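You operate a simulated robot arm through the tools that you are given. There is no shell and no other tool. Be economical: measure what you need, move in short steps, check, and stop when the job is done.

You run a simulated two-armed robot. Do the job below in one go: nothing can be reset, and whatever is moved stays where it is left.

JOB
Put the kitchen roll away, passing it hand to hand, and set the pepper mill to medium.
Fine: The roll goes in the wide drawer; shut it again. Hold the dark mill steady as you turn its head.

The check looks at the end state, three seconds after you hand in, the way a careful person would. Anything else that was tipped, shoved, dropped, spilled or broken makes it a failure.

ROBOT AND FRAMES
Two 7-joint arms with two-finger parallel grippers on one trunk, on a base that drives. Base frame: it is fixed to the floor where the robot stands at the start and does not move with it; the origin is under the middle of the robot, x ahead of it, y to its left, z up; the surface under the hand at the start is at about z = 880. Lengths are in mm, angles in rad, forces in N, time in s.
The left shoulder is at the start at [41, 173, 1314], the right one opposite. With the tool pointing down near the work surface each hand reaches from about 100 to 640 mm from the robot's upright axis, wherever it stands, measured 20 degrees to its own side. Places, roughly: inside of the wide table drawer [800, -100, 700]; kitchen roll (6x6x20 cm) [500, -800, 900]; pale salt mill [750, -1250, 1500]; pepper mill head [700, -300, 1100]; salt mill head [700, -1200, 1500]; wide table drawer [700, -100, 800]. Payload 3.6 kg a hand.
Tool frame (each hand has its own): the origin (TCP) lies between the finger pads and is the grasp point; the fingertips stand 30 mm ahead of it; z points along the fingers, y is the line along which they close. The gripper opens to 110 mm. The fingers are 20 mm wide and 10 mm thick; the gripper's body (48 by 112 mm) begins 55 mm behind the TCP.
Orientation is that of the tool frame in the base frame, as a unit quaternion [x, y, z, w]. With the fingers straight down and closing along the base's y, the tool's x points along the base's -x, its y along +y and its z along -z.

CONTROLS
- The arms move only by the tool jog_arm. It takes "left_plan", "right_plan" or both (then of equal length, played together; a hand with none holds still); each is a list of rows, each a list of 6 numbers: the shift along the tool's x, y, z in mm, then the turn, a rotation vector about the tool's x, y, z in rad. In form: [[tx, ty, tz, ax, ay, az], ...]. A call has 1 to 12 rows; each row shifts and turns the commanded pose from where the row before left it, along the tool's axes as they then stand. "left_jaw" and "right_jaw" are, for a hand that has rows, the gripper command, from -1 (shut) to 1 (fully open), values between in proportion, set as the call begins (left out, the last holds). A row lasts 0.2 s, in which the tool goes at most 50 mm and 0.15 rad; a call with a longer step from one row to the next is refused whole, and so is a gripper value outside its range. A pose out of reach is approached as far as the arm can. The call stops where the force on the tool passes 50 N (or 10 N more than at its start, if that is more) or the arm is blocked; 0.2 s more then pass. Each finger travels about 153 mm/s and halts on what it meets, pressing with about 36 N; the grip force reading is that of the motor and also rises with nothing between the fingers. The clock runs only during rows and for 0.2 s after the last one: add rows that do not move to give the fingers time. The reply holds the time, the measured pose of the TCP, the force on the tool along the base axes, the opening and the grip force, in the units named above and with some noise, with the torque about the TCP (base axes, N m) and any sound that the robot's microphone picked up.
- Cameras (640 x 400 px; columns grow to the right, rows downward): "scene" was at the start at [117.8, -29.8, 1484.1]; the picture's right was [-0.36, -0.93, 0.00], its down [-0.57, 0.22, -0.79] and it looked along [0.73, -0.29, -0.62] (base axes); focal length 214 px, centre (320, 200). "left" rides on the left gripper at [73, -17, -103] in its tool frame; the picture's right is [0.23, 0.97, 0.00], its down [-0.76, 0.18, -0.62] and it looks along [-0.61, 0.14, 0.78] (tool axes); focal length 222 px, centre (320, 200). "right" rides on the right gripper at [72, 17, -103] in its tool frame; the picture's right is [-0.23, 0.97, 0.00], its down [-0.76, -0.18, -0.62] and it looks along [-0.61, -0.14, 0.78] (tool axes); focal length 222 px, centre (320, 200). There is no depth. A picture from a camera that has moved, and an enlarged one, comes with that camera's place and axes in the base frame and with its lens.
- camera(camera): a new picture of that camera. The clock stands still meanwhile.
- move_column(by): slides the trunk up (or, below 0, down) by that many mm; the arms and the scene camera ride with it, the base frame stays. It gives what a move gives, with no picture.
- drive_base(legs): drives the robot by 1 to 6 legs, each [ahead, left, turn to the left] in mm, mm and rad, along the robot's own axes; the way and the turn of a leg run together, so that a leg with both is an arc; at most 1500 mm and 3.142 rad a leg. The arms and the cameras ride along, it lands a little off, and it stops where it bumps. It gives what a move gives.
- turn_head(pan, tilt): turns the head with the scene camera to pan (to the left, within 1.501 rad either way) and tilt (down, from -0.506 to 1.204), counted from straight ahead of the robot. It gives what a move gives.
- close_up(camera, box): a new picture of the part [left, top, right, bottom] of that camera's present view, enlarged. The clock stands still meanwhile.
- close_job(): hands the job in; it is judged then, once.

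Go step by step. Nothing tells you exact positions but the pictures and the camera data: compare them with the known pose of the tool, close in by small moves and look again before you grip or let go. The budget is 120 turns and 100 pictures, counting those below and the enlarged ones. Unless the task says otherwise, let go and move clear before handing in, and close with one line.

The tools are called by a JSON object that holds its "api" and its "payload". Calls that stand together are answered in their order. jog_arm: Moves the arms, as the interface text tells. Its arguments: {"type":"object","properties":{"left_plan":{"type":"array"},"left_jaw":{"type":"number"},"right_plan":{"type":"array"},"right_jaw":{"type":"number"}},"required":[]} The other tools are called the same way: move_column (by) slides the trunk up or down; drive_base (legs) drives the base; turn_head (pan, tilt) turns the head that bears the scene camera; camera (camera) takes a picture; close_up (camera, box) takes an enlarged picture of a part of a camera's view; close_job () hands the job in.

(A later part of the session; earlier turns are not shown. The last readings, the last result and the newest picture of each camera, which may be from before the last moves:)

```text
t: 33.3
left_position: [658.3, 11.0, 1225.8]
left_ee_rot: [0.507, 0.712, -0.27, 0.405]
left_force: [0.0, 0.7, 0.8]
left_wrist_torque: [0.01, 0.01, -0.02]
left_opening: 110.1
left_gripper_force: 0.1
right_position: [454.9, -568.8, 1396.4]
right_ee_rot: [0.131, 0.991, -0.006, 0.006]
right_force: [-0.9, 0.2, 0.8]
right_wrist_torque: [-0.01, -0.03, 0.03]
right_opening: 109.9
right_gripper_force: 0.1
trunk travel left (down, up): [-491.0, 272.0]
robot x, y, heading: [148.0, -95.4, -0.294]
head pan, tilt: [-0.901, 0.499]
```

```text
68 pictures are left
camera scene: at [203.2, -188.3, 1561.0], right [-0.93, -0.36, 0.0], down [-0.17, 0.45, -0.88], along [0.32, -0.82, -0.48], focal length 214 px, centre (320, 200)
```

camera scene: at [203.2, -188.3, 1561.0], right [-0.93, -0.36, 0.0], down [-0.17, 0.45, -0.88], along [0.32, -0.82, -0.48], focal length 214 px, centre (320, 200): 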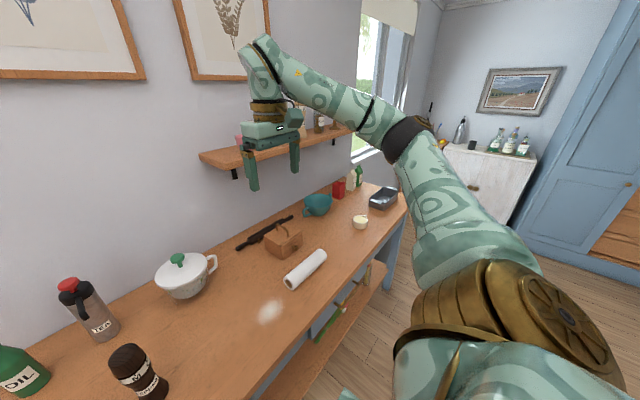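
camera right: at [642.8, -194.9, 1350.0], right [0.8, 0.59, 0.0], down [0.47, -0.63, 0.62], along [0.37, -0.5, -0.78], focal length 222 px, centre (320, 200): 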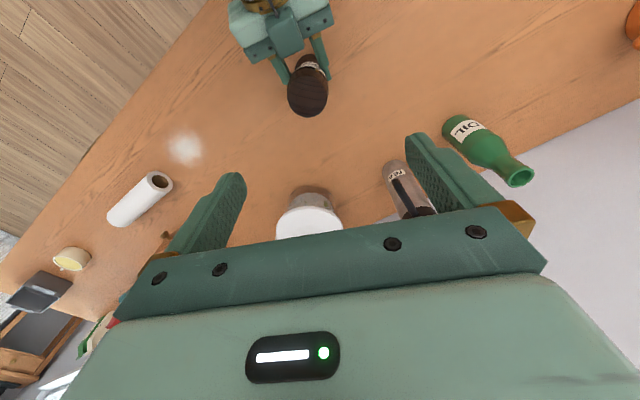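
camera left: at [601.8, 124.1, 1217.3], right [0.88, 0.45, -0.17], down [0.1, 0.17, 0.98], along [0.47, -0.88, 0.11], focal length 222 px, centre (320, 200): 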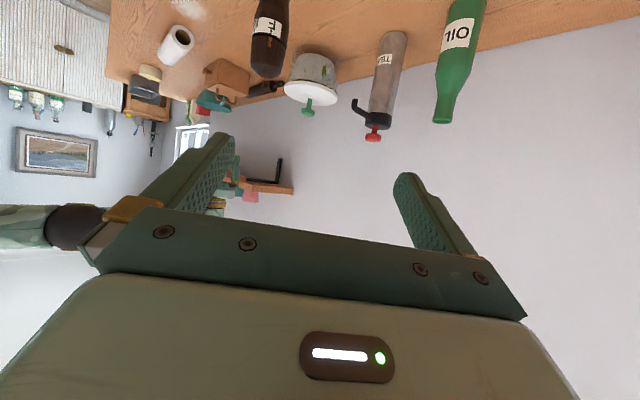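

The right arm is free and bent again, so yaw one way is what limits it. The turn I need goes the other way, from neutral. I'll bring the left to its stand-off from the left side and the right high over the mill at neutral yaw.

{"api": "jog_arm", "payload": {"left_plan": [[14, -16.3, 37.3, 0, 0, 0], [14, -16.3, 37.3, 0, 0, 0], [14, -16.3, 37.3, 0, 0, 0], [14, -16.3, 37.3, 0, 0, 0], [14, -16.3, 37.3, 0, 0, 0], [14, -16.3, 37.3, 0, 0, 0], [0, 0, 0, 0, 0, 0], [0, 0, 0, 0, 0, 0], [0, 0, 0, 0, 0, 0], [0, 0, 0, 0, 0, 0]], "right_plan": [[-10.2, 36.1, 17.6, 0, 0, 0], [-10.2, 36.1, 17.6, 0, 0, 0], [-10.2, 36.1, 17.6, 0, 0, 0], [-10.2, 36.1, 17.6, 0, 0, 0], [-10.2, 36.1, 17.6, 0, 0, 0], [-10.2, 36.1, 17.6, 0, 0, 0], [-10.2, 36.1, 17.6, 0, 0, 0], [-10.2, 36.1, 17.6, 0, 0, 0], [-10.2, 36.1, 17.6, 0, 0, 0], [-10.2, 36.1, 17.6, 0, 0, 0]]}}

{"api": "turn_head", "payload": {"pan": 0, "tilt": 0.8}}

{"api": "camera", "payload": {"camera": "scene"}}

{"api": "camera", "payload": {"camera": "left"}}

```text
t: 35.5
left_position: [621.4, -159.0, 1031.8]
left_ee_rot: [0.506, 0.712, -0.27, 0.405]
left_force: [0.1, 1.7, 0.1]
left_wrist_torque: [-0.01, -0.01, -0.01]
left_opening: 109.8
left_gripper_force: 0.0
right_position: [684.7, -269.0, 1238.5]
right_ee_rot: [0.128, 0.992, -0.007, 0.003]
right_force: [0.2, -0.2, -0.6]
right_wrist_torque: [-0.05, 0.02, 0.02]
right_opening: 110.2
right_gripper_force: 0.1
right hand out of reach, approached as far as the arm can: row 7, 8, 9, 10
trunk travel left (down, up): [-491.0, 272.0]
robot x, y, heading: [149.9, -95.3, -0.295]
head pan, tilt: [-0.901, 0.499]
```

```text
t: 36.7
left_position: [622.0, -160.4, 1032.5]
left_ee_rot: [0.506, 0.712, -0.27, 0.404]
left_force: [0.8, 0.2, -0.1]
left_wrist_torque: [-0.02, 0.01, 0.02]
left_opening: 109.8
left_gripper_force: 0.0
right_position: [682.9, -271.6, 1239.5]
right_ee_rot: [0.129, 0.992, -0.007, 0.004]
right_force: [-0.4, 0.4, -0.5]
right_wrist_torque: [-0.02, -0.01, 0.04]
right_opening: 110.2
right_gripper_force: 0.0
trunk travel left (down, up): [-491.0, 272.0]
robot x, y, heading: [148.3, -98.4, -0.301]
head pan, tilt: [0.0, 0.799]
```

```text
67 pictures are left
camera scene: at [249.4, -127.1, 1535.0], right [-0.29, -0.96, 0.0], down [-0.69, 0.21, -0.7], along [0.67, -0.21, -0.72], focal length 214 px, centre (320, 200)
```

scene: 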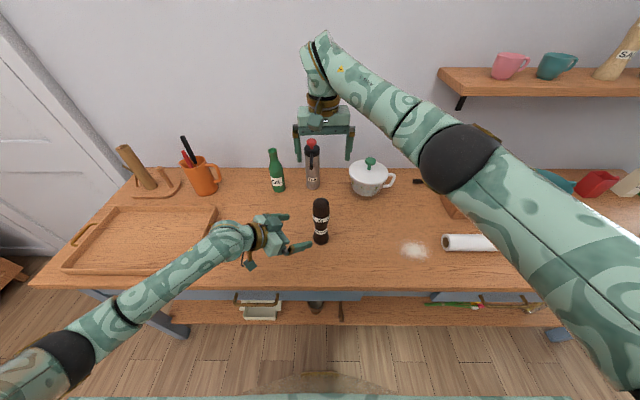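

```text
66 pictures are left
camera left: at [564.0, -46.2, 1024.1], right [0.88, 0.45, -0.17], down [0.1, 0.17, 0.98], along [0.47, -0.88, 0.11], focal length 222 px, centre (320, 200)
```

left: 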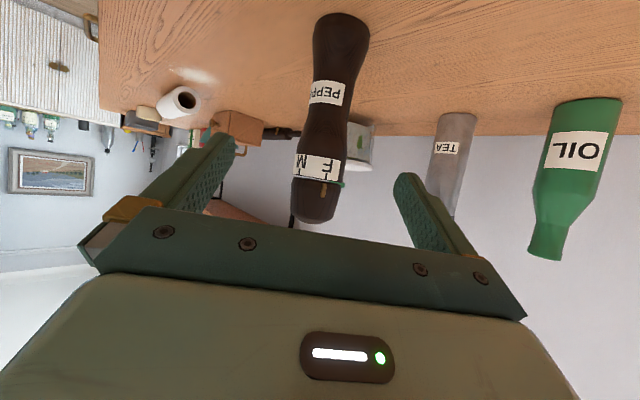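

The left hand lines up nicely from the left. The right's limit is the wrist roll relative to its forearm, so I'll turn the right hand the free way (az −1.05), which also keeps its fingers off the pointer.

{"api": "jog_arm", "payload": {"right_plan": [[0, 0, 0, 0, 0, -0.15], [0, 0, 0, 0, 0, -0.15], [0, 0, 0, 0, 0, -0.15], [0, 0, 0, 0, 0, -0.15], [0, 0, 0, 0, 0, -0.15], [0, 0, 0, 0, 0, -0.15], [0, 0, 0, 0, 0, -0.15], [0, 0, 0, 0, 0, 0]]}}

{"api": "camera", "payload": {"camera": "right"}}

```text
t: 38.5
left_position: [622.8, -160.0, 1033.4]
left_ee_rot: [0.506, 0.712, -0.27, 0.405]
left_force: [0.3, 0.1, 0.3]
left_wrist_torque: [0.0, 0.01, -0.02]
left_opening: 110.0
left_gripper_force: 0.0
right_position: [682.7, -272.5, 1240.7]
right_ee_rot: [-0.385, 0.923, -0.008, 0.001]
right_force: [0.5, 0.0, 0.0]
right_wrist_torque: [-0.02, 0.06, -0.01]
right_opening: 109.8
right_gripper_force: 0.1
trunk travel left (down, up): [-491.0, 272.0]
robot x, y, heading: [146.0, -100.5, -0.301]
head pan, tilt: [0.0, 0.799]
```

```text
65 pictures are left
camera right: at [618.7, -311.5, 1343.6], right [-0.53, 0.85, -0.02], down [0.66, 0.42, 0.62], along [0.53, 0.32, -0.78], focal length 222 px, centre (320, 200)
```

right: 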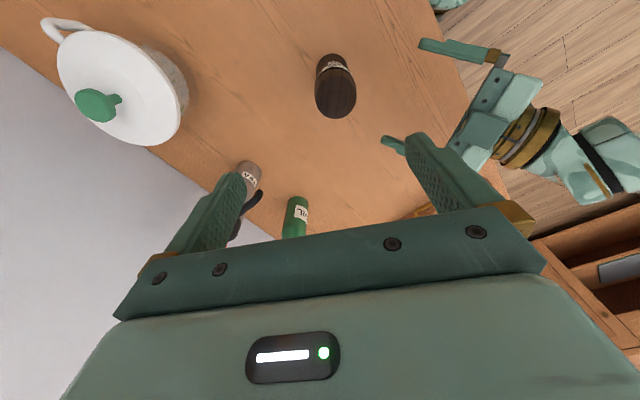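

No warnings now. I'll refine the mill position with close-ups before closing in.

{"api": "close_up", "payload": {"camera": "scene", "box": [280, 180, 360, 250]}}

{"api": "close_up", "payload": {"camera": "left", "box": [270, 0, 390, 230]}}

```text
5.71 times, centred on (320, 215) of scene
camera zoom: at [249.5, -126.9, 1535.0], right [-0.29, -0.96, 0.0], down [-0.69, 0.21, -0.7], along [0.67, -0.2, -0.72], focal length 1226 px, centre (320, 114)
```

zoom: 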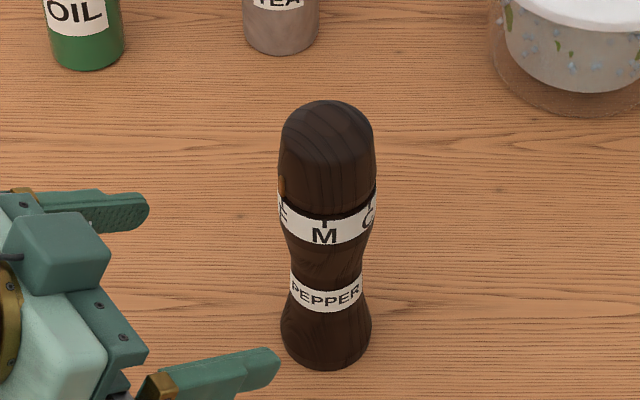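

```text
1.74 times, centred on (330, 115) of left
camera zoom: at [564.0, -46.0, 1024.1], right [0.88, 0.45, -0.17], down [0.1, 0.17, 0.98], along [0.47, -0.88, 0.11], focal length 386 px, centre (303, 348)
```

zoom: 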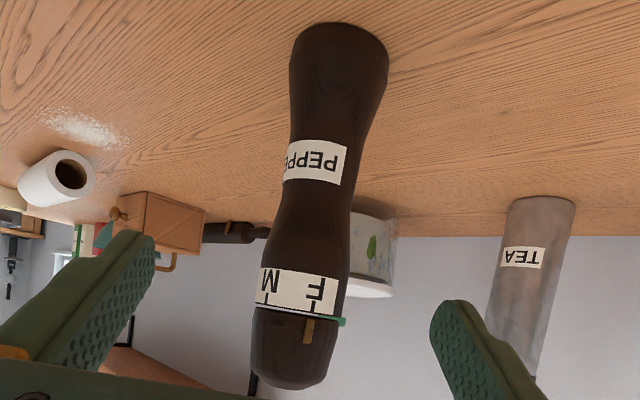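

The mill's axis is at about [664,-258]. I'll advance the left hand onto the waist and close part-way.

{"api": "jog_arm", "payload": {"left_plan": [[-0.7, 1.3, 41, 0, 0, 0], [-0.7, 1.3, 41, 0, 0, 0], [-0.7, 1.3, 41, 0, 0, 0], [0, 0, 0, 0, 0, 0]]}}

{"api": "jog_arm", "payload": {"left_plan": [[0, 0, 0, 0, 0, 0], [0, 0, 0, 0, 0, 0]], "left_jaw": 0.0}}

{"api": "camera", "payload": {"camera": "left"}}

```text
t: 39.5
left_position: [662.8, -256.8, 967.9]
left_ee_rot: [0.506, 0.712, -0.271, 0.404]
left_force: [0.7, 0.1, 1.0]
left_wrist_torque: [-0.03, -0.02, -0.03]
left_opening: 109.9
left_gripper_force: 0.1
right_position: [682.5, -271.2, 1240.1]
right_ee_rot: [-0.385, 0.923, -0.008, 0.001]
right_force: [-0.2, 0.3, -0.5]
right_wrist_torque: [0.03, 0.02, 0.02]
right_opening: 110.0
right_gripper_force: 0.0
trunk travel left (down, up): [-491.0, 272.0]
robot x, y, heading: [148.2, -100.5, -0.3]
head pan, tilt: [0.0, 0.799]
```

```text
t: 40.1
left_position: [661.7, -258.8, 969.0]
left_ee_rot: [0.506, 0.713, -0.27, 0.404]
left_force: [0.1, 0.3, 0.4]
left_wrist_torque: [0.03, 0.02, 0.03]
left_opening: 55.5
left_gripper_force: 0.1
right_position: [684.3, -272.5, 1240.6]
right_ee_rot: [-0.384, 0.923, -0.007, 0.002]
right_force: [0.5, 0.1, 0.3]
right_wrist_torque: [0.0, 0.04, -0.01]
right_opening: 110.0
right_gripper_force: 0.1
trunk travel left (down, up): [-491.0, 272.0]
robot x, y, heading: [150.8, -97.0, -0.297]
head pan, tilt: [0.0, 0.799]
```

```text
62 pictures are left
camera left: at [603.9, -144.8, 960.4], right [0.88, 0.45, -0.17], down [0.1, 0.17, 0.98], along [0.47, -0.88, 0.11], focal length 222 px, centre (320, 200)
```

left: 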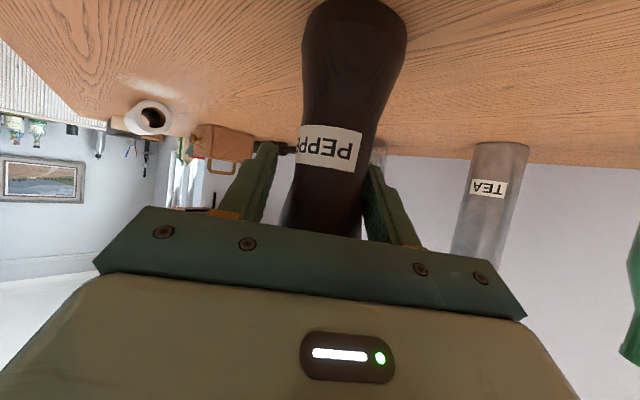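

The mill sits about 4 mm off-centre in the left jaw. I'll shift the hand by that and grip.

{"api": "jog_arm", "payload": {"left_plan": [[0, 4, 0, 0, 0, 0], [0, 0, 0, 0, 0, 0]]}}

{"api": "jog_arm", "payload": {"left_plan": [[0, 0, 0, 0, 0, 0], [0, 0, 0, 0, 0, 0]], "left_jaw": -1}}

{"api": "close_up", "payload": {"camera": "scene", "box": [280, 180, 360, 250]}}

{"api": "close_up", "payload": {"camera": "right", "box": [280, 30, 400, 130]}}

```text
t: 40.7
left_position: [666.1, -256.5, 969.5]
left_ee_rot: [0.506, 0.712, -0.271, 0.405]
left_force: [0.9, -0.4, -0.6]
left_wrist_torque: [-0.03, -0.02, -0.01]
left_opening: 55.1
left_gripper_force: 0.1
right_position: [681.8, -274.1, 1239.5]
right_ee_rot: [-0.384, 0.923, -0.008, 0.001]
right_force: [-0.7, -0.3, 0.1]
right_wrist_torque: [0.05, -0.02, -0.01]
right_opening: 109.9
right_gripper_force: 0.1
trunk travel left (down, up): [-491.0, 272.0]
robot x, y, heading: [147.8, -97.2, -0.301]
head pan, tilt: [0.0, 0.799]
```

```text
t: 41.3
left_position: [666.4, -255.6, 969.4]
left_ee_rot: [0.506, 0.712, -0.27, 0.405]
left_force: [0.2, -1.2, 1.8]
left_wrist_torque: [-0.1, 0.09, 0.0]
left_opening: 44.2
left_gripper_force: 36.2
right_position: [682.9, -272.7, 1240.0]
right_ee_rot: [-0.384, 0.923, -0.008, 0.001]
right_force: [0.1, -0.7, -0.4]
right_wrist_torque: [-0.02, -0.02, 0.0]
right_opening: 109.9
right_gripper_force: 0.1
trunk travel left (down, up): [-491.0, 272.0]
robot x, y, heading: [148.1, -94.8, -0.298]
head pan, tilt: [0.0, 0.799]
```

```text
5.71 times, centred on (320, 215) of scene
camera zoom: at [249.4, -126.9, 1535.0], right [-0.29, -0.96, 0.0], down [-0.69, 0.21, -0.7], along [0.67, -0.2, -0.72], focal length 1226 px, centre (320, 114)
```

zoom: 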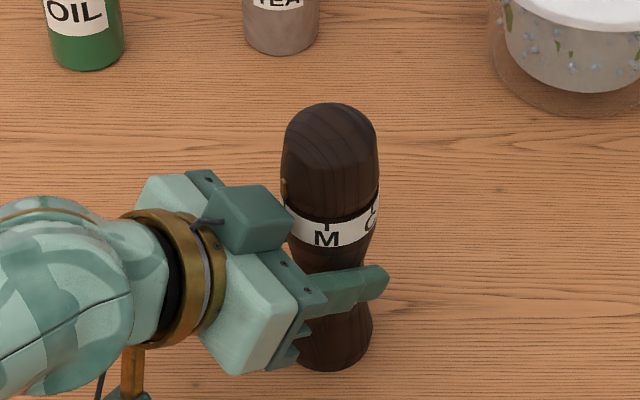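

```text
4.00 times, centred on (340, 80) of right
camera zoom: at [618.4, -311.5, 1343.6], right [-0.53, 0.85, -0.02], down [0.66, 0.42, 0.62], along [0.54, 0.32, -0.78], focal length 888 px, centre (240, 680)
```

zoom: 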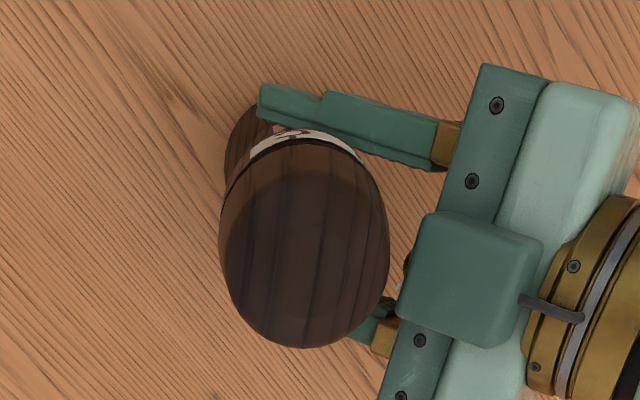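

Gripped well, but a box on top of the left gripper crowds the mill head, where my right fingers must sweep. I'll re-grip lower with a flatter pitch to move that box away.

{"api": "jog_arm", "payload": {"left_plan": [[0, 0, 0, 0, 0, 0], [0, 0, 0, 0, 0, 0], [0, 0, 0, 0, -0.09, 0], [0, 0, 0, 0, -0.09, 0], [10, 0, 4, 0, 0, 0], [9.5, 0, 4, 0, 0, 0], [0, 0, 0, 0, 0, 0]], "left_jaw": 0.6}}

{"api": "camera", "payload": {"camera": "left"}}

{"api": "camera", "payload": {"camera": "scene"}}

```text
t: 42.9
left_position: [668.1, -255.2, 948.0]
left_ee_rot: [0.479, 0.673, -0.315, 0.467]
left_force: [-0.5, 0.5, 0.3]
left_wrist_torque: [0.03, 0.0, 0.01]
left_opening: 88.2
left_gripper_force: 0.1
right_position: [683.6, -272.3, 1239.7]
right_ee_rot: [-0.384, 0.923, -0.008, 0.001]
right_force: [-0.5, 0.4, 0.1]
right_wrist_torque: [-0.03, 0.06, -0.01]
right_opening: 109.8
right_gripper_force: 0.1
trunk travel left (down, up): [-491.0, 272.0]
robot x, y, heading: [150.6, -100.2, -0.298]
head pan, tilt: [0.0, 0.799]
```

```text
59 pictures are left
camera left: at [611.6, -143.9, 918.9], right [0.89, 0.41, -0.19], down [0.04, 0.34, 0.94], along [0.45, -0.85, 0.28], focal length 222 px, centre (320, 200)
```

left: 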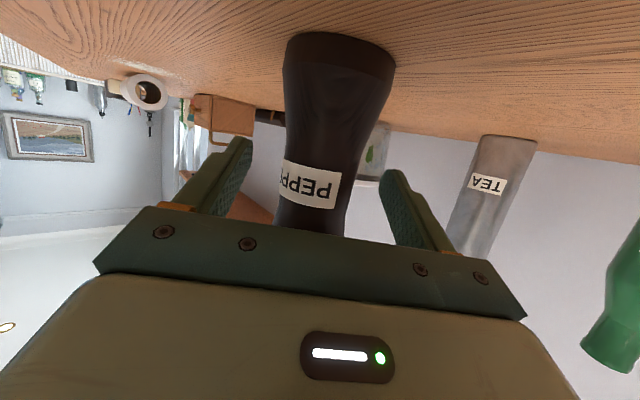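

```text
58 pictures are left
camera scene: at [249.5, -126.9, 1535.0], right [-0.29, -0.96, 0.0], down [-0.69, 0.21, -0.7], along [0.67, -0.2, -0.72], focal length 214 px, centre (320, 200)
```

scene: 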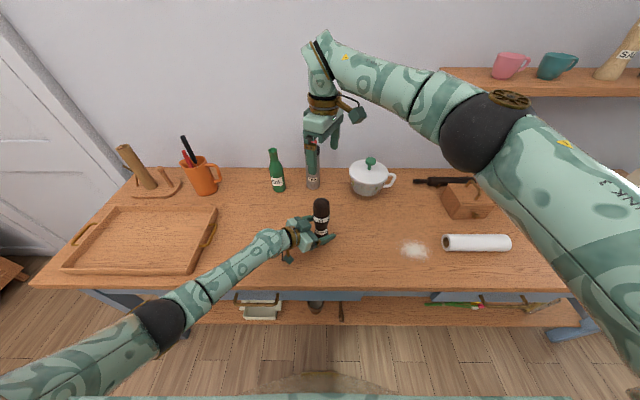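

Centred. I'll grip, then take a look from the right camera to align it over the head.

{"api": "jog_arm", "payload": {"left_plan": [[0, 0, 0, 0, 0, 0], [0, 0, 0, 0, 0, 0], [0, 0, 0, 0, 0, 0]], "left_jaw": -1, "right_plan": [[0, 0, 0, 0, 0, 0], [0, 0, 0, 0, 0, 0], [0, 0, 0, 0, 0, 0]], "right_jaw": 0.27}}

{"api": "camera", "payload": {"camera": "right"}}

{"api": "close_up", "payload": {"camera": "scene", "box": [280, 180, 360, 250]}}

```text
t: 43.7
left_position: [667.9, -254.7, 949.9]
left_ee_rot: [0.48, 0.673, -0.315, 0.467]
left_force: [-0.5, -0.7, -0.5]
left_wrist_torque: [-0.02, 0.13, -0.02]
left_opening: 44.4
left_gripper_force: 35.8
right_position: [681.9, -272.3, 1240.9]
right_ee_rot: [-0.384, 0.923, -0.008, 0.001]
right_force: [-0.3, -0.3, -0.5]
right_wrist_torque: [0.02, 0.01, -0.02]
right_opening: 69.8
right_gripper_force: 0.0
trunk travel left (down, up): [-491.0, 272.0]
robot x, y, heading: [149.8, -98.5, -0.303]
head pan, tilt: [0.0, 0.799]
```

```text
57 pictures are left
camera right: at [618.4, -311.6, 1343.6], right [-0.53, 0.85, -0.02], down [0.66, 0.42, 0.62], along [0.54, 0.32, -0.78], focal length 222 px, centre (320, 200)
```

right: 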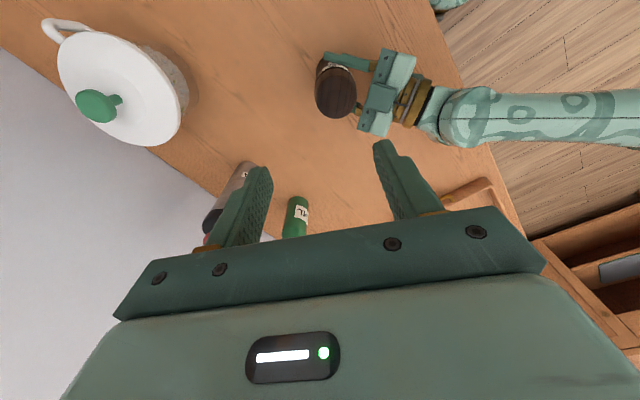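

```text
5.71 times, centred on (320, 215) of scene
camera zoom: at [249.4, -127.1, 1535.0], right [-0.29, -0.96, 0.0], down [-0.69, 0.21, -0.7], along [0.67, -0.2, -0.72], focal length 1226 px, centre (320, 114)
```

zoom: 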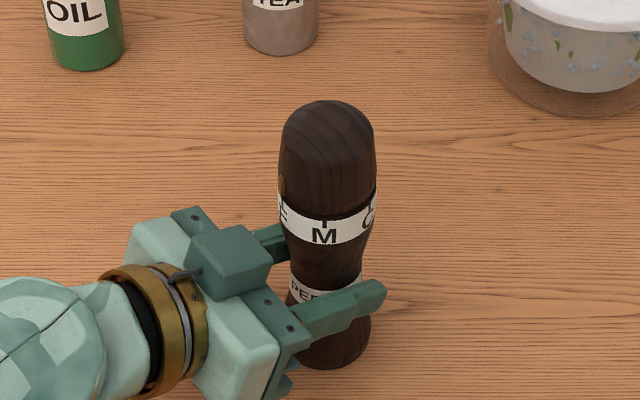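

The box is now clear of the head. I'll shift the right hand over the axis and descend to just above the head.

{"api": "jog_arm", "payload": {"right_plan": [[0, 21, 0, 0, 0, 0], [0, 0, 35, 0, 0, 0], [0, 0, 35, 0, 0, 0], [0, 0, 30, 0, 0, 0], [0, 0, 0, 0, 0, 0]]}}

{"api": "camera", "payload": {"camera": "right"}}

{"api": "close_up", "payload": {"camera": "scene", "box": [280, 160, 360, 240]}}

```text
t: 44.9
left_position: [667.6, -253.9, 949.1]
left_ee_rot: [0.48, 0.673, -0.315, 0.467]
left_force: [-0.1, 0.8, 0.3]
left_wrist_torque: [0.02, 0.12, -0.02]
left_opening: 44.1
left_gripper_force: 35.8
right_position: [668.2, -258.1, 1137.9]
right_ee_rot: [-0.384, 0.923, -0.008, 0.002]
right_force: [0.4, 0.1, 0.3]
right_wrist_torque: [0.0, -0.01, 0.0]
right_opening: 70.0
right_gripper_force: 0.0
trunk travel left (down, up): [-491.0, 272.0]
robot x, y, heading: [145.9, -99.1, -0.299]
head pan, tilt: [0.0, 0.799]
```

```text
55 pictures are left
camera right: at [604.3, -295.9, 1242.5], right [-0.53, 0.85, -0.02], down [0.66, 0.42, 0.62], along [0.54, 0.32, -0.78], focal length 222 px, centre (320, 200)
```

right: 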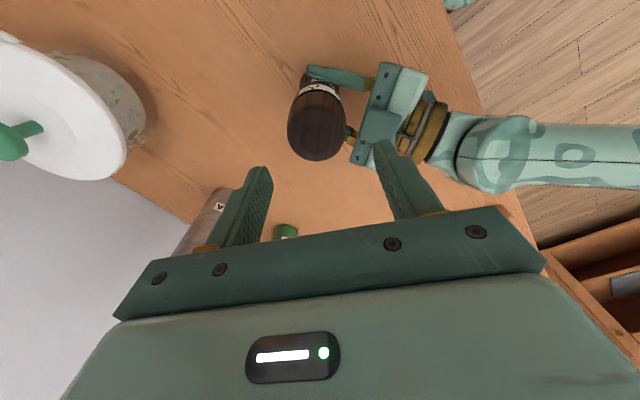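

```text
5.00 times, centred on (320, 200) of scene
camera zoom: at [249.4, -126.8, 1535.0], right [-0.29, -0.96, 0.0], down [-0.69, 0.21, -0.7], along [0.67, -0.2, -0.72], focal length 1072 px, centre (320, 200)
```

zoom: 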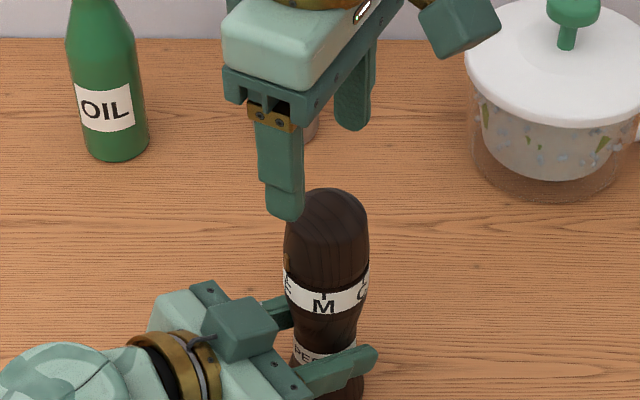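

The alignment is within a couple of millimetres. I'll lower so the fingertips sit around the head above the pointer.

{"api": "jog_arm", "payload": {"right_plan": [[1, -2, 0, 0, 0, 0], [0, 0, 20, 0, 0, 0], [0, 0, 20, 0, 0, 0], [0, 0, 12, 0, 0, 0], [0, 0, 0, 0, 0, 0]]}}

{"api": "camera", "payload": {"camera": "right"}}

{"api": "close_up", "payload": {"camera": "scene", "box": [280, 160, 360, 240]}}

```text
t: 46.1
left_position: [667.3, -254.7, 949.5]
left_ee_rot: [0.48, 0.673, -0.315, 0.466]
left_force: [-0.1, 0.9, 1.5]
left_wrist_torque: [-0.07, 0.12, -0.02]
left_opening: 44.3
left_gripper_force: 35.7
right_position: [670.2, -261.2, 1086.8]
right_ee_rot: [-0.384, 0.923, -0.009, 0.001]
right_force: [-0.3, 0.1, 0.0]
right_wrist_torque: [-0.02, 0.02, 0.02]
right_opening: 70.2
right_gripper_force: 0.0
trunk travel left (down, up): [-491.0, 272.0]
robot x, y, heading: [149.8, -98.8, -0.297]
head pan, tilt: [0.0, 0.799]
```

```text
53 pictures are left
camera right: at [605.4, -300.2, 1190.9], right [-0.53, 0.85, -0.02], down [0.66, 0.42, 0.62], along [0.54, 0.32, -0.78], focal length 222 px, centre (320, 200)
```

right: 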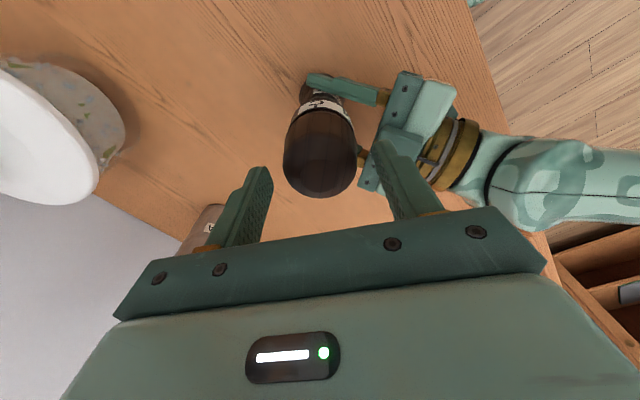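

```text
5.00 times, centred on (320, 200) of scene
camera zoom: at [249.3, -126.9, 1535.0], right [-0.29, -0.96, 0.0], down [-0.69, 0.21, -0.7], along [0.67, -0.2, -0.72], focal length 1072 px, centre (320, 200)
```

zoom: 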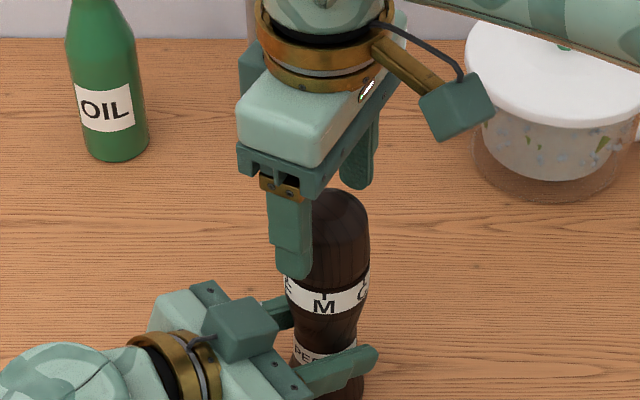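

Both views agree the head is centred, with the seam near z 1032 and the top near 1082. I'll lower 5 mm more and grip the head.

{"api": "jog_arm", "payload": {"right_plan": [[0, 0, 5, 0, 0, 0], [0, 0, 0, 0, 0, 0]]}}

{"api": "jog_arm", "payload": {"right_plan": [[0, 0, 0, 0, 0, 0], [0, 0, 0, 0, 0, 0]], "right_jaw": -1}}

{"api": "camera", "payload": {"camera": "right"}}

```text
t: 46.7
left_position: [668.0, -255.1, 949.5]
left_ee_rot: [0.479, 0.673, -0.315, 0.467]
left_force: [-0.6, -0.7, 2.2]
left_wrist_torque: [-0.09, 0.12, 0.01]
left_opening: 44.1
left_gripper_force: 36.7
right_position: [669.2, -261.7, 1082.4]
right_ee_rot: [-0.385, 0.923, -0.008, 0.001]
right_force: [0.5, -0.2, 1.2]
right_wrist_torque: [-0.01, 0.01, -0.01]
right_opening: 70.0
right_gripper_force: 0.1
trunk travel left (down, up): [-491.0, 272.0]
robot x, y, heading: [141.9, -99.5, -0.301]
head pan, tilt: [0.0, 0.799]
```

```text
t: 47.3
left_position: [667.7, -254.2, 948.4]
left_ee_rot: [0.479, 0.673, -0.315, 0.467]
left_force: [-0.4, -0.7, 2.1]
left_wrist_torque: [-0.13, 0.43, 0.02]
left_opening: 44.0
left_gripper_force: 35.6
right_position: [669.2, -261.4, 1083.3]
right_ee_rot: [-0.384, 0.923, -0.007, 0.002]
right_force: [-2.3, 0.1, 0.5]
right_wrist_torque: [0.13, -0.1, -0.01]
right_opening: 46.8
right_gripper_force: 35.9
trunk travel left (down, up): [-491.0, 272.0]
robot x, y, heading: [152.3, -98.5, -0.294]
head pan, tilt: [0.0, 0.799]
```

```text
51 pictures are left
camera right: at [605.3, -300.1, 1186.0], right [-0.53, 0.85, -0.02], down [0.66, 0.42, 0.62], along [0.53, 0.32, -0.78], focal length 222 px, centre (320, 200)
```

right: 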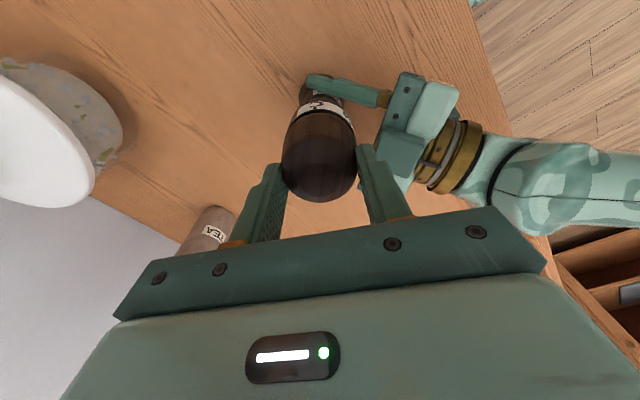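

The head is gripped (47 mm) and the body is held. I'll turn the head +0.6 rad and look.

{"api": "jog_arm", "payload": {"right_plan": [[0, 0, 0, 0, 0, -0.1], [0, 0, 0, 0, 0, -0.1], [0, 0, 0, 0, 0, -0.1], [0, 0, 0, 0, 0, -0.1], [0, 0, 0, 0, 0, -0.1], [0, 0, 0, 0, 0, -0.1], [0, 0, 0, 0, 0, 0]]}}

{"api": "close_up", "payload": {"camera": "scene", "box": [280, 170, 360, 240]}}

```text
t: 48.9
left_position: [668.2, -254.0, 950.5]
left_ee_rot: [0.48, 0.672, -0.315, 0.467]
left_force: [12.4, -10.1, -1.8]
left_wrist_torque: [0.29, 0.87, 0.16]
left_opening: 43.9
left_gripper_force: 35.6
right_position: [669.2, -262.0, 1082.7]
right_ee_rot: [-0.64, 0.768, -0.008, -0.001]
right_force: [-9.4, 7.5, 9.6]
right_wrist_torque: [0.61, 0.37, -0.03]
right_opening: 46.6
right_gripper_force: 35.7
trunk travel left (down, up): [-491.0, 272.0]
robot x, y, heading: [144.5, -97.3, -0.298]
head pan, tilt: [0.0, 0.799]
```

```text
5.71 times, centred on (320, 205) of scene
camera zoom: at [249.5, -127.0, 1535.0], right [-0.29, -0.96, 0.0], down [-0.69, 0.21, -0.7], along [0.67, -0.2, -0.72], focal length 1226 px, centre (320, 171)
```

zoom: 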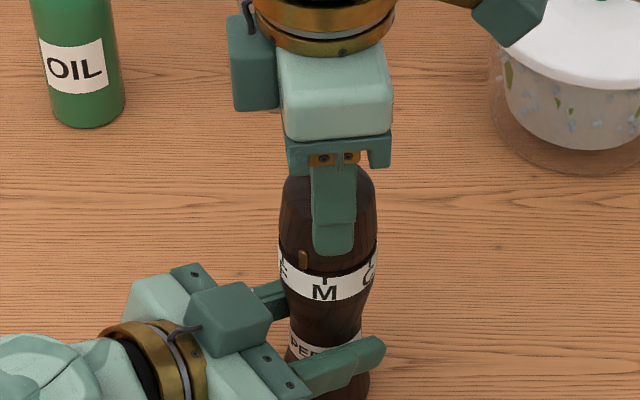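

The pointer followed and is now about 25° short of M. I'll turn 0.36 more.

{"api": "jog_arm", "payload": {"right_plan": [[0, 0, 0, 0, 0, -0.09], [0, 0, 0, 0, 0, -0.09], [0, 0, 0, 0, 0, -0.09], [0, 0, 0, 0, 0, -0.09], [0, 0, 0, 0, 0, 0]]}}

{"api": "close_up", "payload": {"camera": "scene", "box": [300, 190, 350, 230]}}

```text
t: 50.1
left_position: [668.6, -254.0, 948.9]
left_ee_rot: [0.479, 0.673, -0.315, 0.468]
left_force: [11.8, -11.0, -2.0]
left_wrist_torque: [0.35, 0.83, 0.1]
left_opening: 44.2
left_gripper_force: 36.0
right_position: [669.5, -261.8, 1083.0]
right_ee_rot: [0.768, -0.641, 0.007, 0.003]
right_force: [-9.6, 10.4, 4.7]
right_wrist_torque: [0.93, 0.46, 0.01]
right_opening: 46.8
right_gripper_force: 36.0
trunk travel left (down, up): [-491.0, 272.0]
robot x, y, heading: [147.2, -98.8, -0.3]
head pan, tilt: [0.0, 0.799]
```

```text
10.00 times, centred on (325, 210) of scene
camera zoom: at [249.5, -126.8, 1535.0], right [-0.29, -0.96, 0.0], down [-0.69, 0.21, -0.7], along [0.67, -0.2, -0.72], focal length 2145 px, centre (270, 100)
```

zoom: 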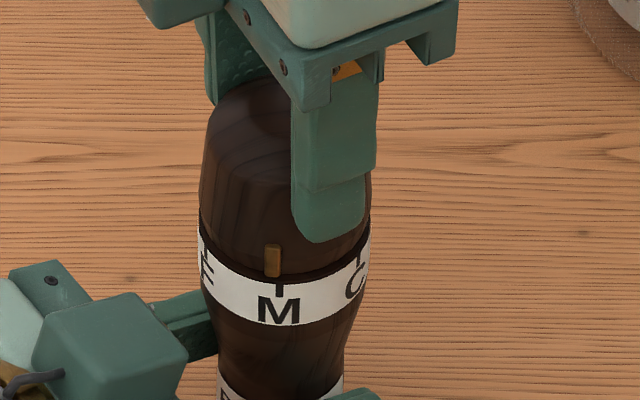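

The pointer is about 0.09 rad short of the M tick. One small turn more.

{"api": "jog_arm", "payload": {"right_plan": [[0, 0, 0, 0, 0, -0.045], [0, 0, 0, 0, 0, -0.045], [0, 0, 0, 0, 0, 0]]}}

{"api": "close_up", "payload": {"camera": "scene", "box": [300, 190, 350, 230]}}

```text
t: 50.9
left_position: [667.7, -253.6, 948.7]
left_ee_rot: [0.479, 0.673, -0.314, 0.468]
left_force: [13.7, -9.6, -2.3]
left_wrist_torque: [0.24, 1.0, 0.15]
left_opening: 44.1
left_gripper_force: 36.2
right_position: [669.3, -262.0, 1083.6]
right_ee_rot: [0.795, -0.606, 0.007, 0.003]
right_force: [-13.1, 8.5, 8.6]
right_wrist_torque: [0.61, 0.54, 0.0]
right_opening: 46.6
right_gripper_force: 36.3
trunk travel left (down, up): [-491.0, 272.0]
robot x, y, heading: [151.3, -97.1, -0.298]
head pan, tilt: [0.0, 0.799]
```

```text
10.00 times, centred on (325, 210) of scene
camera zoom: at [249.3, -127.0, 1535.0], right [-0.29, -0.96, 0.0], down [-0.69, 0.21, -0.7], along [0.67, -0.2, -0.72], focal length 2145 px, centre (270, 100)
```

zoom: 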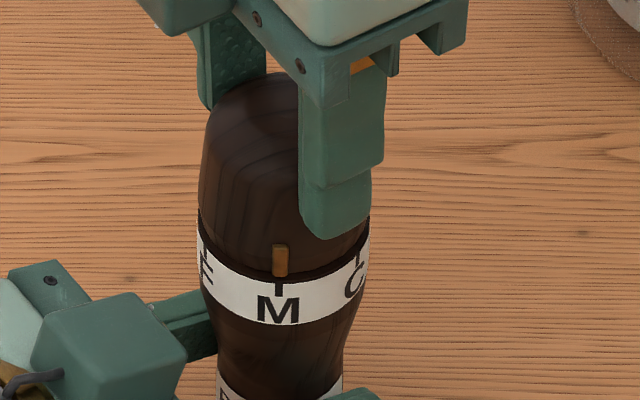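

The pointer is on M. I'll release the head first, lift the right hand clear, then let the left go.

{"api": "jog_arm", "payload": {"right_plan": [[0, 0, 0, 0, 0, 0], [0, 0, 0, 0, 0, 0], [0, 0, -30, 0, 0, 0], [0, 0, -40, 0, 0, 0], [0, 0, -40, 0, 0, 0], [0, 0, -40, 0, 0, 0]], "right_jaw": 0.25}}

{"api": "jog_arm", "payload": {"left_plan": [[0, 0, 0, 0, 0, 0], [0, 0, 0, 0, 0, 0], [0, 0, 0, 0, 0, 0]], "left_jaw": 0.7}}

{"api": "camera", "payload": {"camera": "left"}}

{"api": "close_up", "payload": {"camera": "scene", "box": [280, 180, 360, 250]}}

```text
t: 52.3
left_position: [667.0, -254.0, 949.2]
left_ee_rot: [0.479, 0.673, -0.314, 0.468]
left_force: [-2.5, 1.0, 2.2]
left_wrist_torque: [-0.11, 0.23, -0.11]
left_opening: 44.4
left_gripper_force: 36.3
right_position: [666.3, -258.5, 1234.2]
right_ee_rot: [0.795, -0.607, 0.008, 0.003]
right_force: [-0.3, 0.3, 0.3]
right_wrist_torque: [0.0, 0.02, 0.02]
right_opening: 68.6
right_gripper_force: 0.1
trunk travel left (down, up): [-491.0, 272.0]
robot x, y, heading: [148.5, -98.1, -0.298]
head pan, tilt: [0.0, 0.799]
```

```text
t: 53.1
left_position: [667.5, -253.9, 949.0]
left_ee_rot: [0.48, 0.673, -0.315, 0.467]
left_force: [0.8, -0.1, -0.2]
left_wrist_torque: [-0.03, 0.0, 0.0]
left_opening: 93.6
left_gripper_force: 0.0
right_position: [667.9, -258.3, 1233.3]
right_ee_rot: [0.796, -0.605, 0.008, 0.001]
right_force: [-0.3, -0.3, -0.3]
right_wrist_torque: [-0.02, 0.03, 0.01]
right_opening: 68.8
right_gripper_force: 0.0
trunk travel left (down, up): [-491.0, 272.0]
robot x, y, heading: [149.5, -95.9, -0.294]
head pan, tilt: [0.0, 0.799]
```

```text
47 pictures are left
camera left: at [611.8, -143.9, 919.0], right [0.89, 0.41, -0.19], down [0.04, 0.34, 0.94], along [0.45, -0.85, 0.28], focal length 222 px, centre (320, 200)
```

left: 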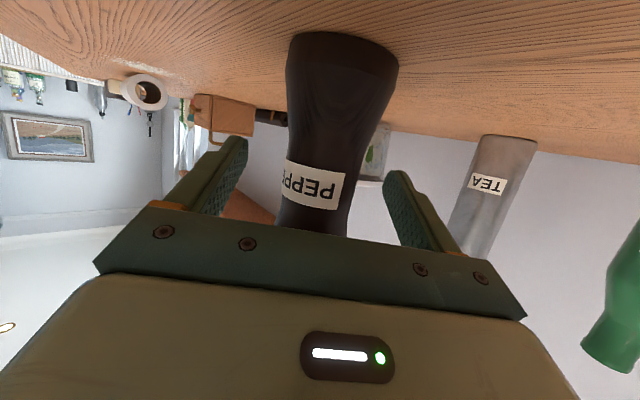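

```text
5.71 times, centred on (320, 215) of scene
camera zoom: at [249.6, -127.0, 1535.0], right [-0.29, -0.96, 0.0], down [-0.69, 0.21, -0.7], along [0.67, -0.2, -0.72], focal length 1226 px, centre (320, 114)
```

zoom: 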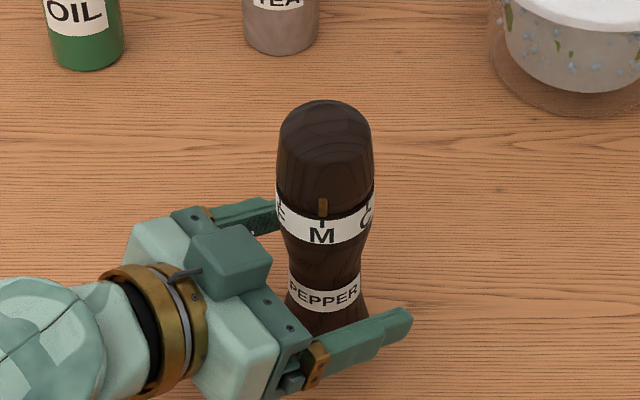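

The mill stands upright and set to M. Next I'll retract both hands and reorient the left for the drawer handle.

{"api": "jog_arm", "payload": {"left_plan": [[0, 0, -40, 0, 0, 0], [0, 0, -40, 0, 0, 0], [0, 0, -40, 0, 0, 0], [0, 0, -40, 0, 0, 0], [0, 0, -40, 0, 0, 0], [-12, 0, 0, -0.121, 0, -0.047], [-12, 0, 0, -0.121, 0, -0.047], [-12, 0, 0, -0.121, 0, -0.047], [-12, 0, 0, -0.121, 0, -0.047], [-12, 0, 0, -0.121, 0, -0.047], [-12, 0, 0, -0.121, 0, -0.047], [-12, 0, 0, -0.121, 0, -0.047]], "right_plan": [[0, 0, -10, 0, 0, 0], [27.7, 31, -5, 0, 0, 0], [27.7, 31, -5, 0, 0, 0], [27.7, 31, -5, 0, 0, 0], [27.7, 31, -5, 0, 0, 0], [27.7, 31, -5, 0, 0, 0], [27.7, 31, -5, 0, 0, 0], [27.7, 31, -5, 0, 0, 0], [27.7, 31, -5, 0, 0, 0], [0, 0, 0, 0, 0, 0.15], [0, 0, 0, 0, 0, 0.15], [0, 0, 0, 0, 0, 0.15]]}}

{"api": "jog_arm", "payload": {"left_plan": [[0, 0, 0, 0, -0.124, 0], [0, 0, 0, 0, -0.124, 0], [0, 0, 0, 0, -0.124, 0], [0, 0, 0, 0, 0, 0.143], [0, 0, 0, 0, 0, 0.143], [0, 0, 0, 0, 0, 0.143], [0, 0, 0, 0, 0, 0.143], [0, 0, 0, 0, 0, 0.143], [0, 0, 0, 0, 0, 0.143], [0, 0, 0, 0, 0, 0.143], [0, 0, 0, 0, 0, 0.143], [0, 0, 0, 0, 0, 0.143]], "right_plan": [[0, 0, 0, 0, 0, 0.149], [0, 0, 0, 0, 0, 0.149], [0, 0, 0, 0, 0, 0.149], [0, 0, 0, 0, 0, 0.149], [0, 0, 0, 0, 0, 0.149], [0, 0, 0, 0, 0, 0.149], [0, 0, 0, 0, 0, 0.149], [0, 0, 0, 0, 0, 0.149], [0, 0, 0, 0, 0, 0.149], [0, 0, 0, 0, 0, 0.149], [0, 0, 0, 0, 0, 0], [0, 0, 0, 0, 0, 0]]}}

{"api": "camera", "payload": {"camera": "scene"}}

```text
t: 55.9
left_position: [627.6, -79.2, 1091.2]
left_ee_rot: [0.172, 0.802, -0.039, 0.571]
left_force: [-0.5, 0.3, -0.5]
left_wrist_torque: [0.02, 0.02, -0.03]
left_opening: 93.7
left_gripper_force: 0.0
right_position: [486.3, -537.5, 1285.9]
right_ee_rot: [-0.639, 0.769, -0.009, -0.001]
right_force: [-0.8, 0.0, 0.1]
right_wrist_torque: [0.01, 0.02, 0.02]
right_opening: 68.8
right_gripper_force: 0.1
trunk travel left (down, up): [-491.0, 272.0]
robot x, y, heading: [150.7, -98.5, -0.301]
head pan, tilt: [0.0, 0.799]
stopped in row 12 (left hand): the arm was blocked; the commanded pose is now the measured one
```

```text
t: 58.5
left_position: [626.4, -80.7, 1091.7]
left_ee_rot: [0.539, 0.45, 0.368, 0.61]
left_force: [-0.5, 0.4, 0.7]
left_wrist_torque: [0.0, -0.02, -0.04]
left_opening: 93.5
left_gripper_force: 0.1
right_position: [484.9, -538.4, 1284.4]
right_ee_rot: [0.053, 0.999, -0.006, 0.005]
right_force: [0.0, -0.5, 0.5]
right_wrist_torque: [0.02, -0.01, 0.0]
right_opening: 69.0
right_gripper_force: 0.0
trunk travel left (down, up): [-491.0, 272.0]
robot x, y, heading: [147.3, -96.9, -0.297]
head pan, tilt: [0.0, 0.799]
```

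```text
45 pictures are left
camera scene: at [249.1, -127.1, 1535.0], right [-0.29, -0.96, 0.0], down [-0.69, 0.21, -0.7], along [0.67, -0.2, -0.72], focal length 214 px, centre (320, 200)
```

scene: 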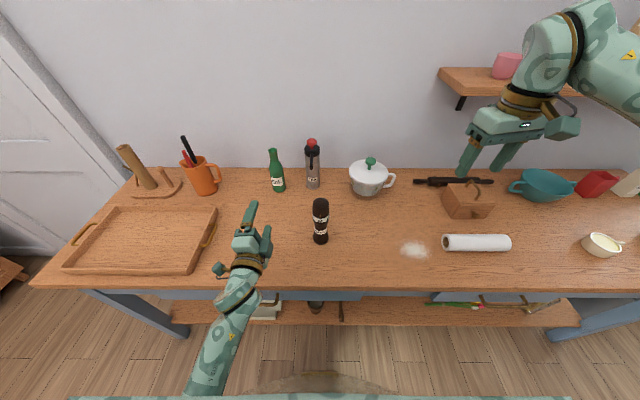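

Both hands are reoriented and the mill reads M. I'll back away from the table so the left hand can go down to the handle, and look at the drawer.

{"api": "drive_base", "payload": {"legs": [[-240, 10, 0]]}}

{"api": "turn_head", "payload": {"pan": 0.25, "tilt": 0.75}}

{"api": "camera", "payload": {"camera": "scene"}}

{"api": "camera", "payload": {"camera": "left"}}

```text
t: 60.2
left_position: [398.6, 2.5, 1092.6]
left_ee_rot: [0.536, 0.451, 0.37, 0.61]
left_force: [-0.1, 0.7, -0.6]
left_wrist_torque: [-0.01, -0.02, 0.01]
left_opening: 93.6
left_gripper_force: 0.1
right_position: [259.3, -456.5, 1286.3]
right_ee_rot: [0.049, 0.999, -0.007, 0.005]
right_force: [-0.3, 0.2, 0.0]
right_wrist_torque: [0.0, -0.04, 0.03]
right_opening: 68.9
right_gripper_force: 0.0
trunk travel left (down, up): [-491.0, 272.0]
robot x, y, heading: [-82.3, -18.8, -0.292]
head pan, tilt: [0.0, 0.799]
```

```text
t: 61.0
left_position: [397.3, 2.2, 1090.6]
left_ee_rot: [0.536, 0.451, 0.369, 0.61]
left_force: [0.9, -0.5, 0.7]
left_wrist_torque: [0.03, 0.06, -0.03]
left_opening: 93.4
left_gripper_force: 0.1
right_position: [258.9, -457.1, 1285.8]
right_ee_rot: [0.05, 0.999, -0.006, 0.006]
right_force: [-0.5, -0.2, -0.1]
right_wrist_torque: [0.02, 0.0, 0.01]
right_opening: 69.0
right_gripper_force: 0.1
trunk travel left (down, up): [-491.0, 272.0]
robot x, y, heading: [-81.1, -19.7, -0.296]
head pan, tilt: [0.25, 0.75]
```

```text
44 pictures are left
camera scene: at [26.3, -26.9, 1539.0], right [-0.04, -1.0, 0.0], down [-0.68, 0.03, -0.73], along [0.73, -0.03, -0.68], focal length 214 px, centre (320, 200)
```

scene: 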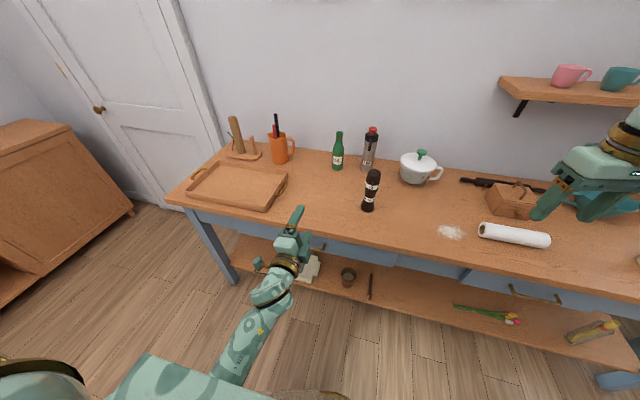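

```text
43 pictures are left
camera left: at [323.6, 101.1, 1061.5], right [0.11, 0.36, 0.93], down [-0.83, -0.49, 0.28], along [0.55, -0.8, 0.25], focal length 222 px, centre (320, 200)
```

left: 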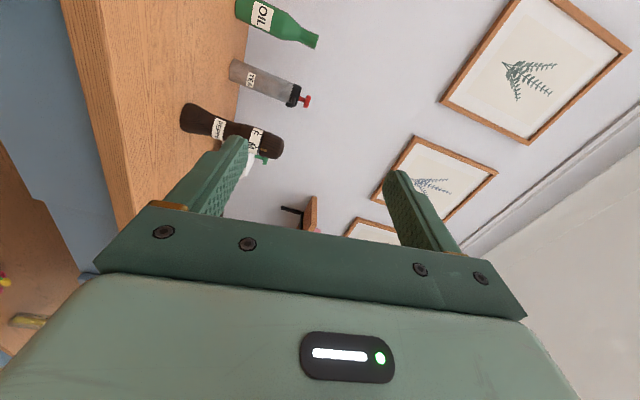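

The left hand points forward, level with the drawer column. I'll lower the trunk so it comes down in front of the drawer, then check.

{"api": "move_column", "payload": {"by": -230}}

{"api": "jog_arm", "payload": {"left_plan": [[0, 0, 0, 0, 0, 0.149], [0, 0, 0, 0, 0, 0]]}}

{"api": "camera", "payload": {"camera": "scene"}}

{"api": "camera", "payload": {"camera": "left"}}

```text
t: 63.4
left_position: [399.1, 3.8, 861.8]
left_ee_rot: [0.539, 0.446, 0.373, 0.609]
left_force: [0.1, 0.0, 1.1]
left_wrist_torque: [-0.01, 0.0, 0.0]
left_opening: 93.3
left_gripper_force: 0.0
right_position: [259.0, -455.6, 1057.2]
right_ee_rot: [0.05, 0.999, -0.007, 0.005]
right_force: [0.0, 0.4, 0.1]
right_wrist_torque: [-0.01, -0.01, 0.01]
right_opening: 68.9
right_gripper_force: 0.1
trunk travel left (down, up): [-261.0, 502.0]
robot x, y, heading: [-81.2, -14.7, -0.298]
head pan, tilt: [0.25, 0.75]
```

```text
t: 64.0
left_position: [397.7, 3.0, 861.5]
left_ee_rot: [0.57, 0.411, 0.413, 0.58]
left_force: [0.2, 0.8, 0.0]
left_wrist_torque: [-0.01, 0.01, 0.0]
left_opening: 93.5
left_gripper_force: 0.1
right_position: [259.7, -457.3, 1056.0]
right_ee_rot: [0.05, 0.999, -0.007, 0.004]
right_force: [-0.1, 0.0, -0.2]
right_wrist_torque: [0.02, 0.0, 0.0]
right_opening: 68.9
right_gripper_force: 0.0
trunk travel left (down, up): [-261.0, 502.0]
robot x, y, heading: [-80.9, -15.9, -0.292]
head pan, tilt: [0.25, 0.75]
```

```text
42 pictures are left
camera scene: at [94.6, -47.4, 1305.9], right [-0.04, -1.0, 0.0], down [-0.68, 0.03, -0.73], along [0.73, -0.03, -0.68], focal length 214 px, centre (320, 200)
```

scene: 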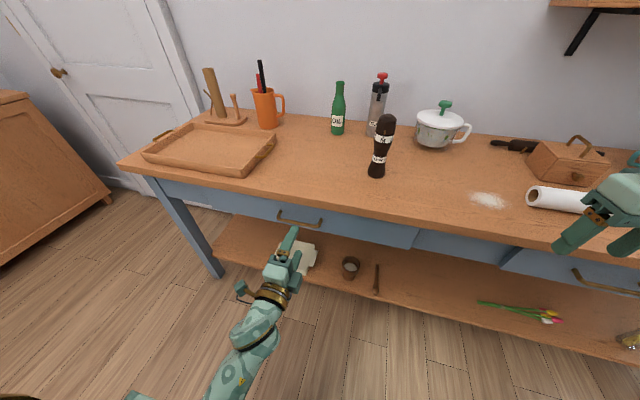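

```text
41 pictures are left
camera left: at [323.5, 104.4, 841.6], right [0.06, 0.22, 0.97], down [-0.84, -0.52, 0.17], along [0.54, -0.82, 0.16], focal length 222 px, centre (320, 200)
```

left: 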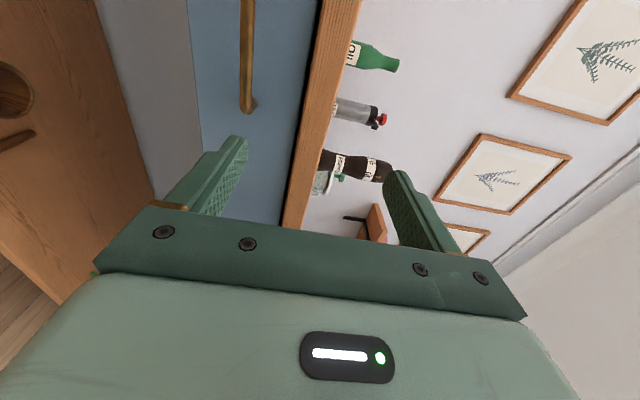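

The handle's bar is visible in both views. I'll take close-ups to triangulate it.

{"api": "close_up", "payload": {"camera": "scene", "box": [250, 180, 410, 280]}}

{"api": "close_up", "payload": {"camera": "left", "box": [180, 0, 340, 130]}}

```text
4.00 times, centred on (330, 230) of scene
camera zoom: at [94.6, -47.4, 1305.9], right [-0.04, -1.0, 0.0], down [-0.68, 0.03, -0.73], along [0.73, -0.03, -0.68], focal length 858 px, centre (280, 80)
```

zoom: 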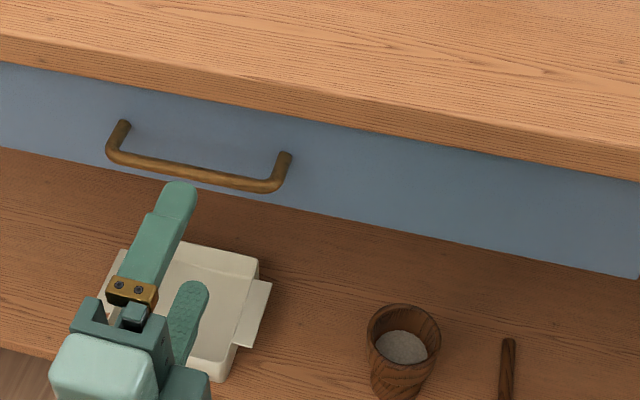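

```text
3.08 times, centred on (260, 65) of left
camera zoom: at [323.5, 104.4, 841.6], right [0.06, 0.22, 0.97], down [-0.84, -0.52, 0.17], along [0.54, -0.82, 0.16], focal length 684 px, centre (505, 615)
```

zoom: 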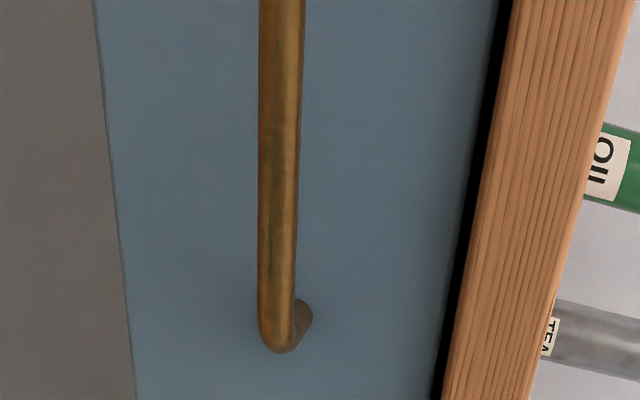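

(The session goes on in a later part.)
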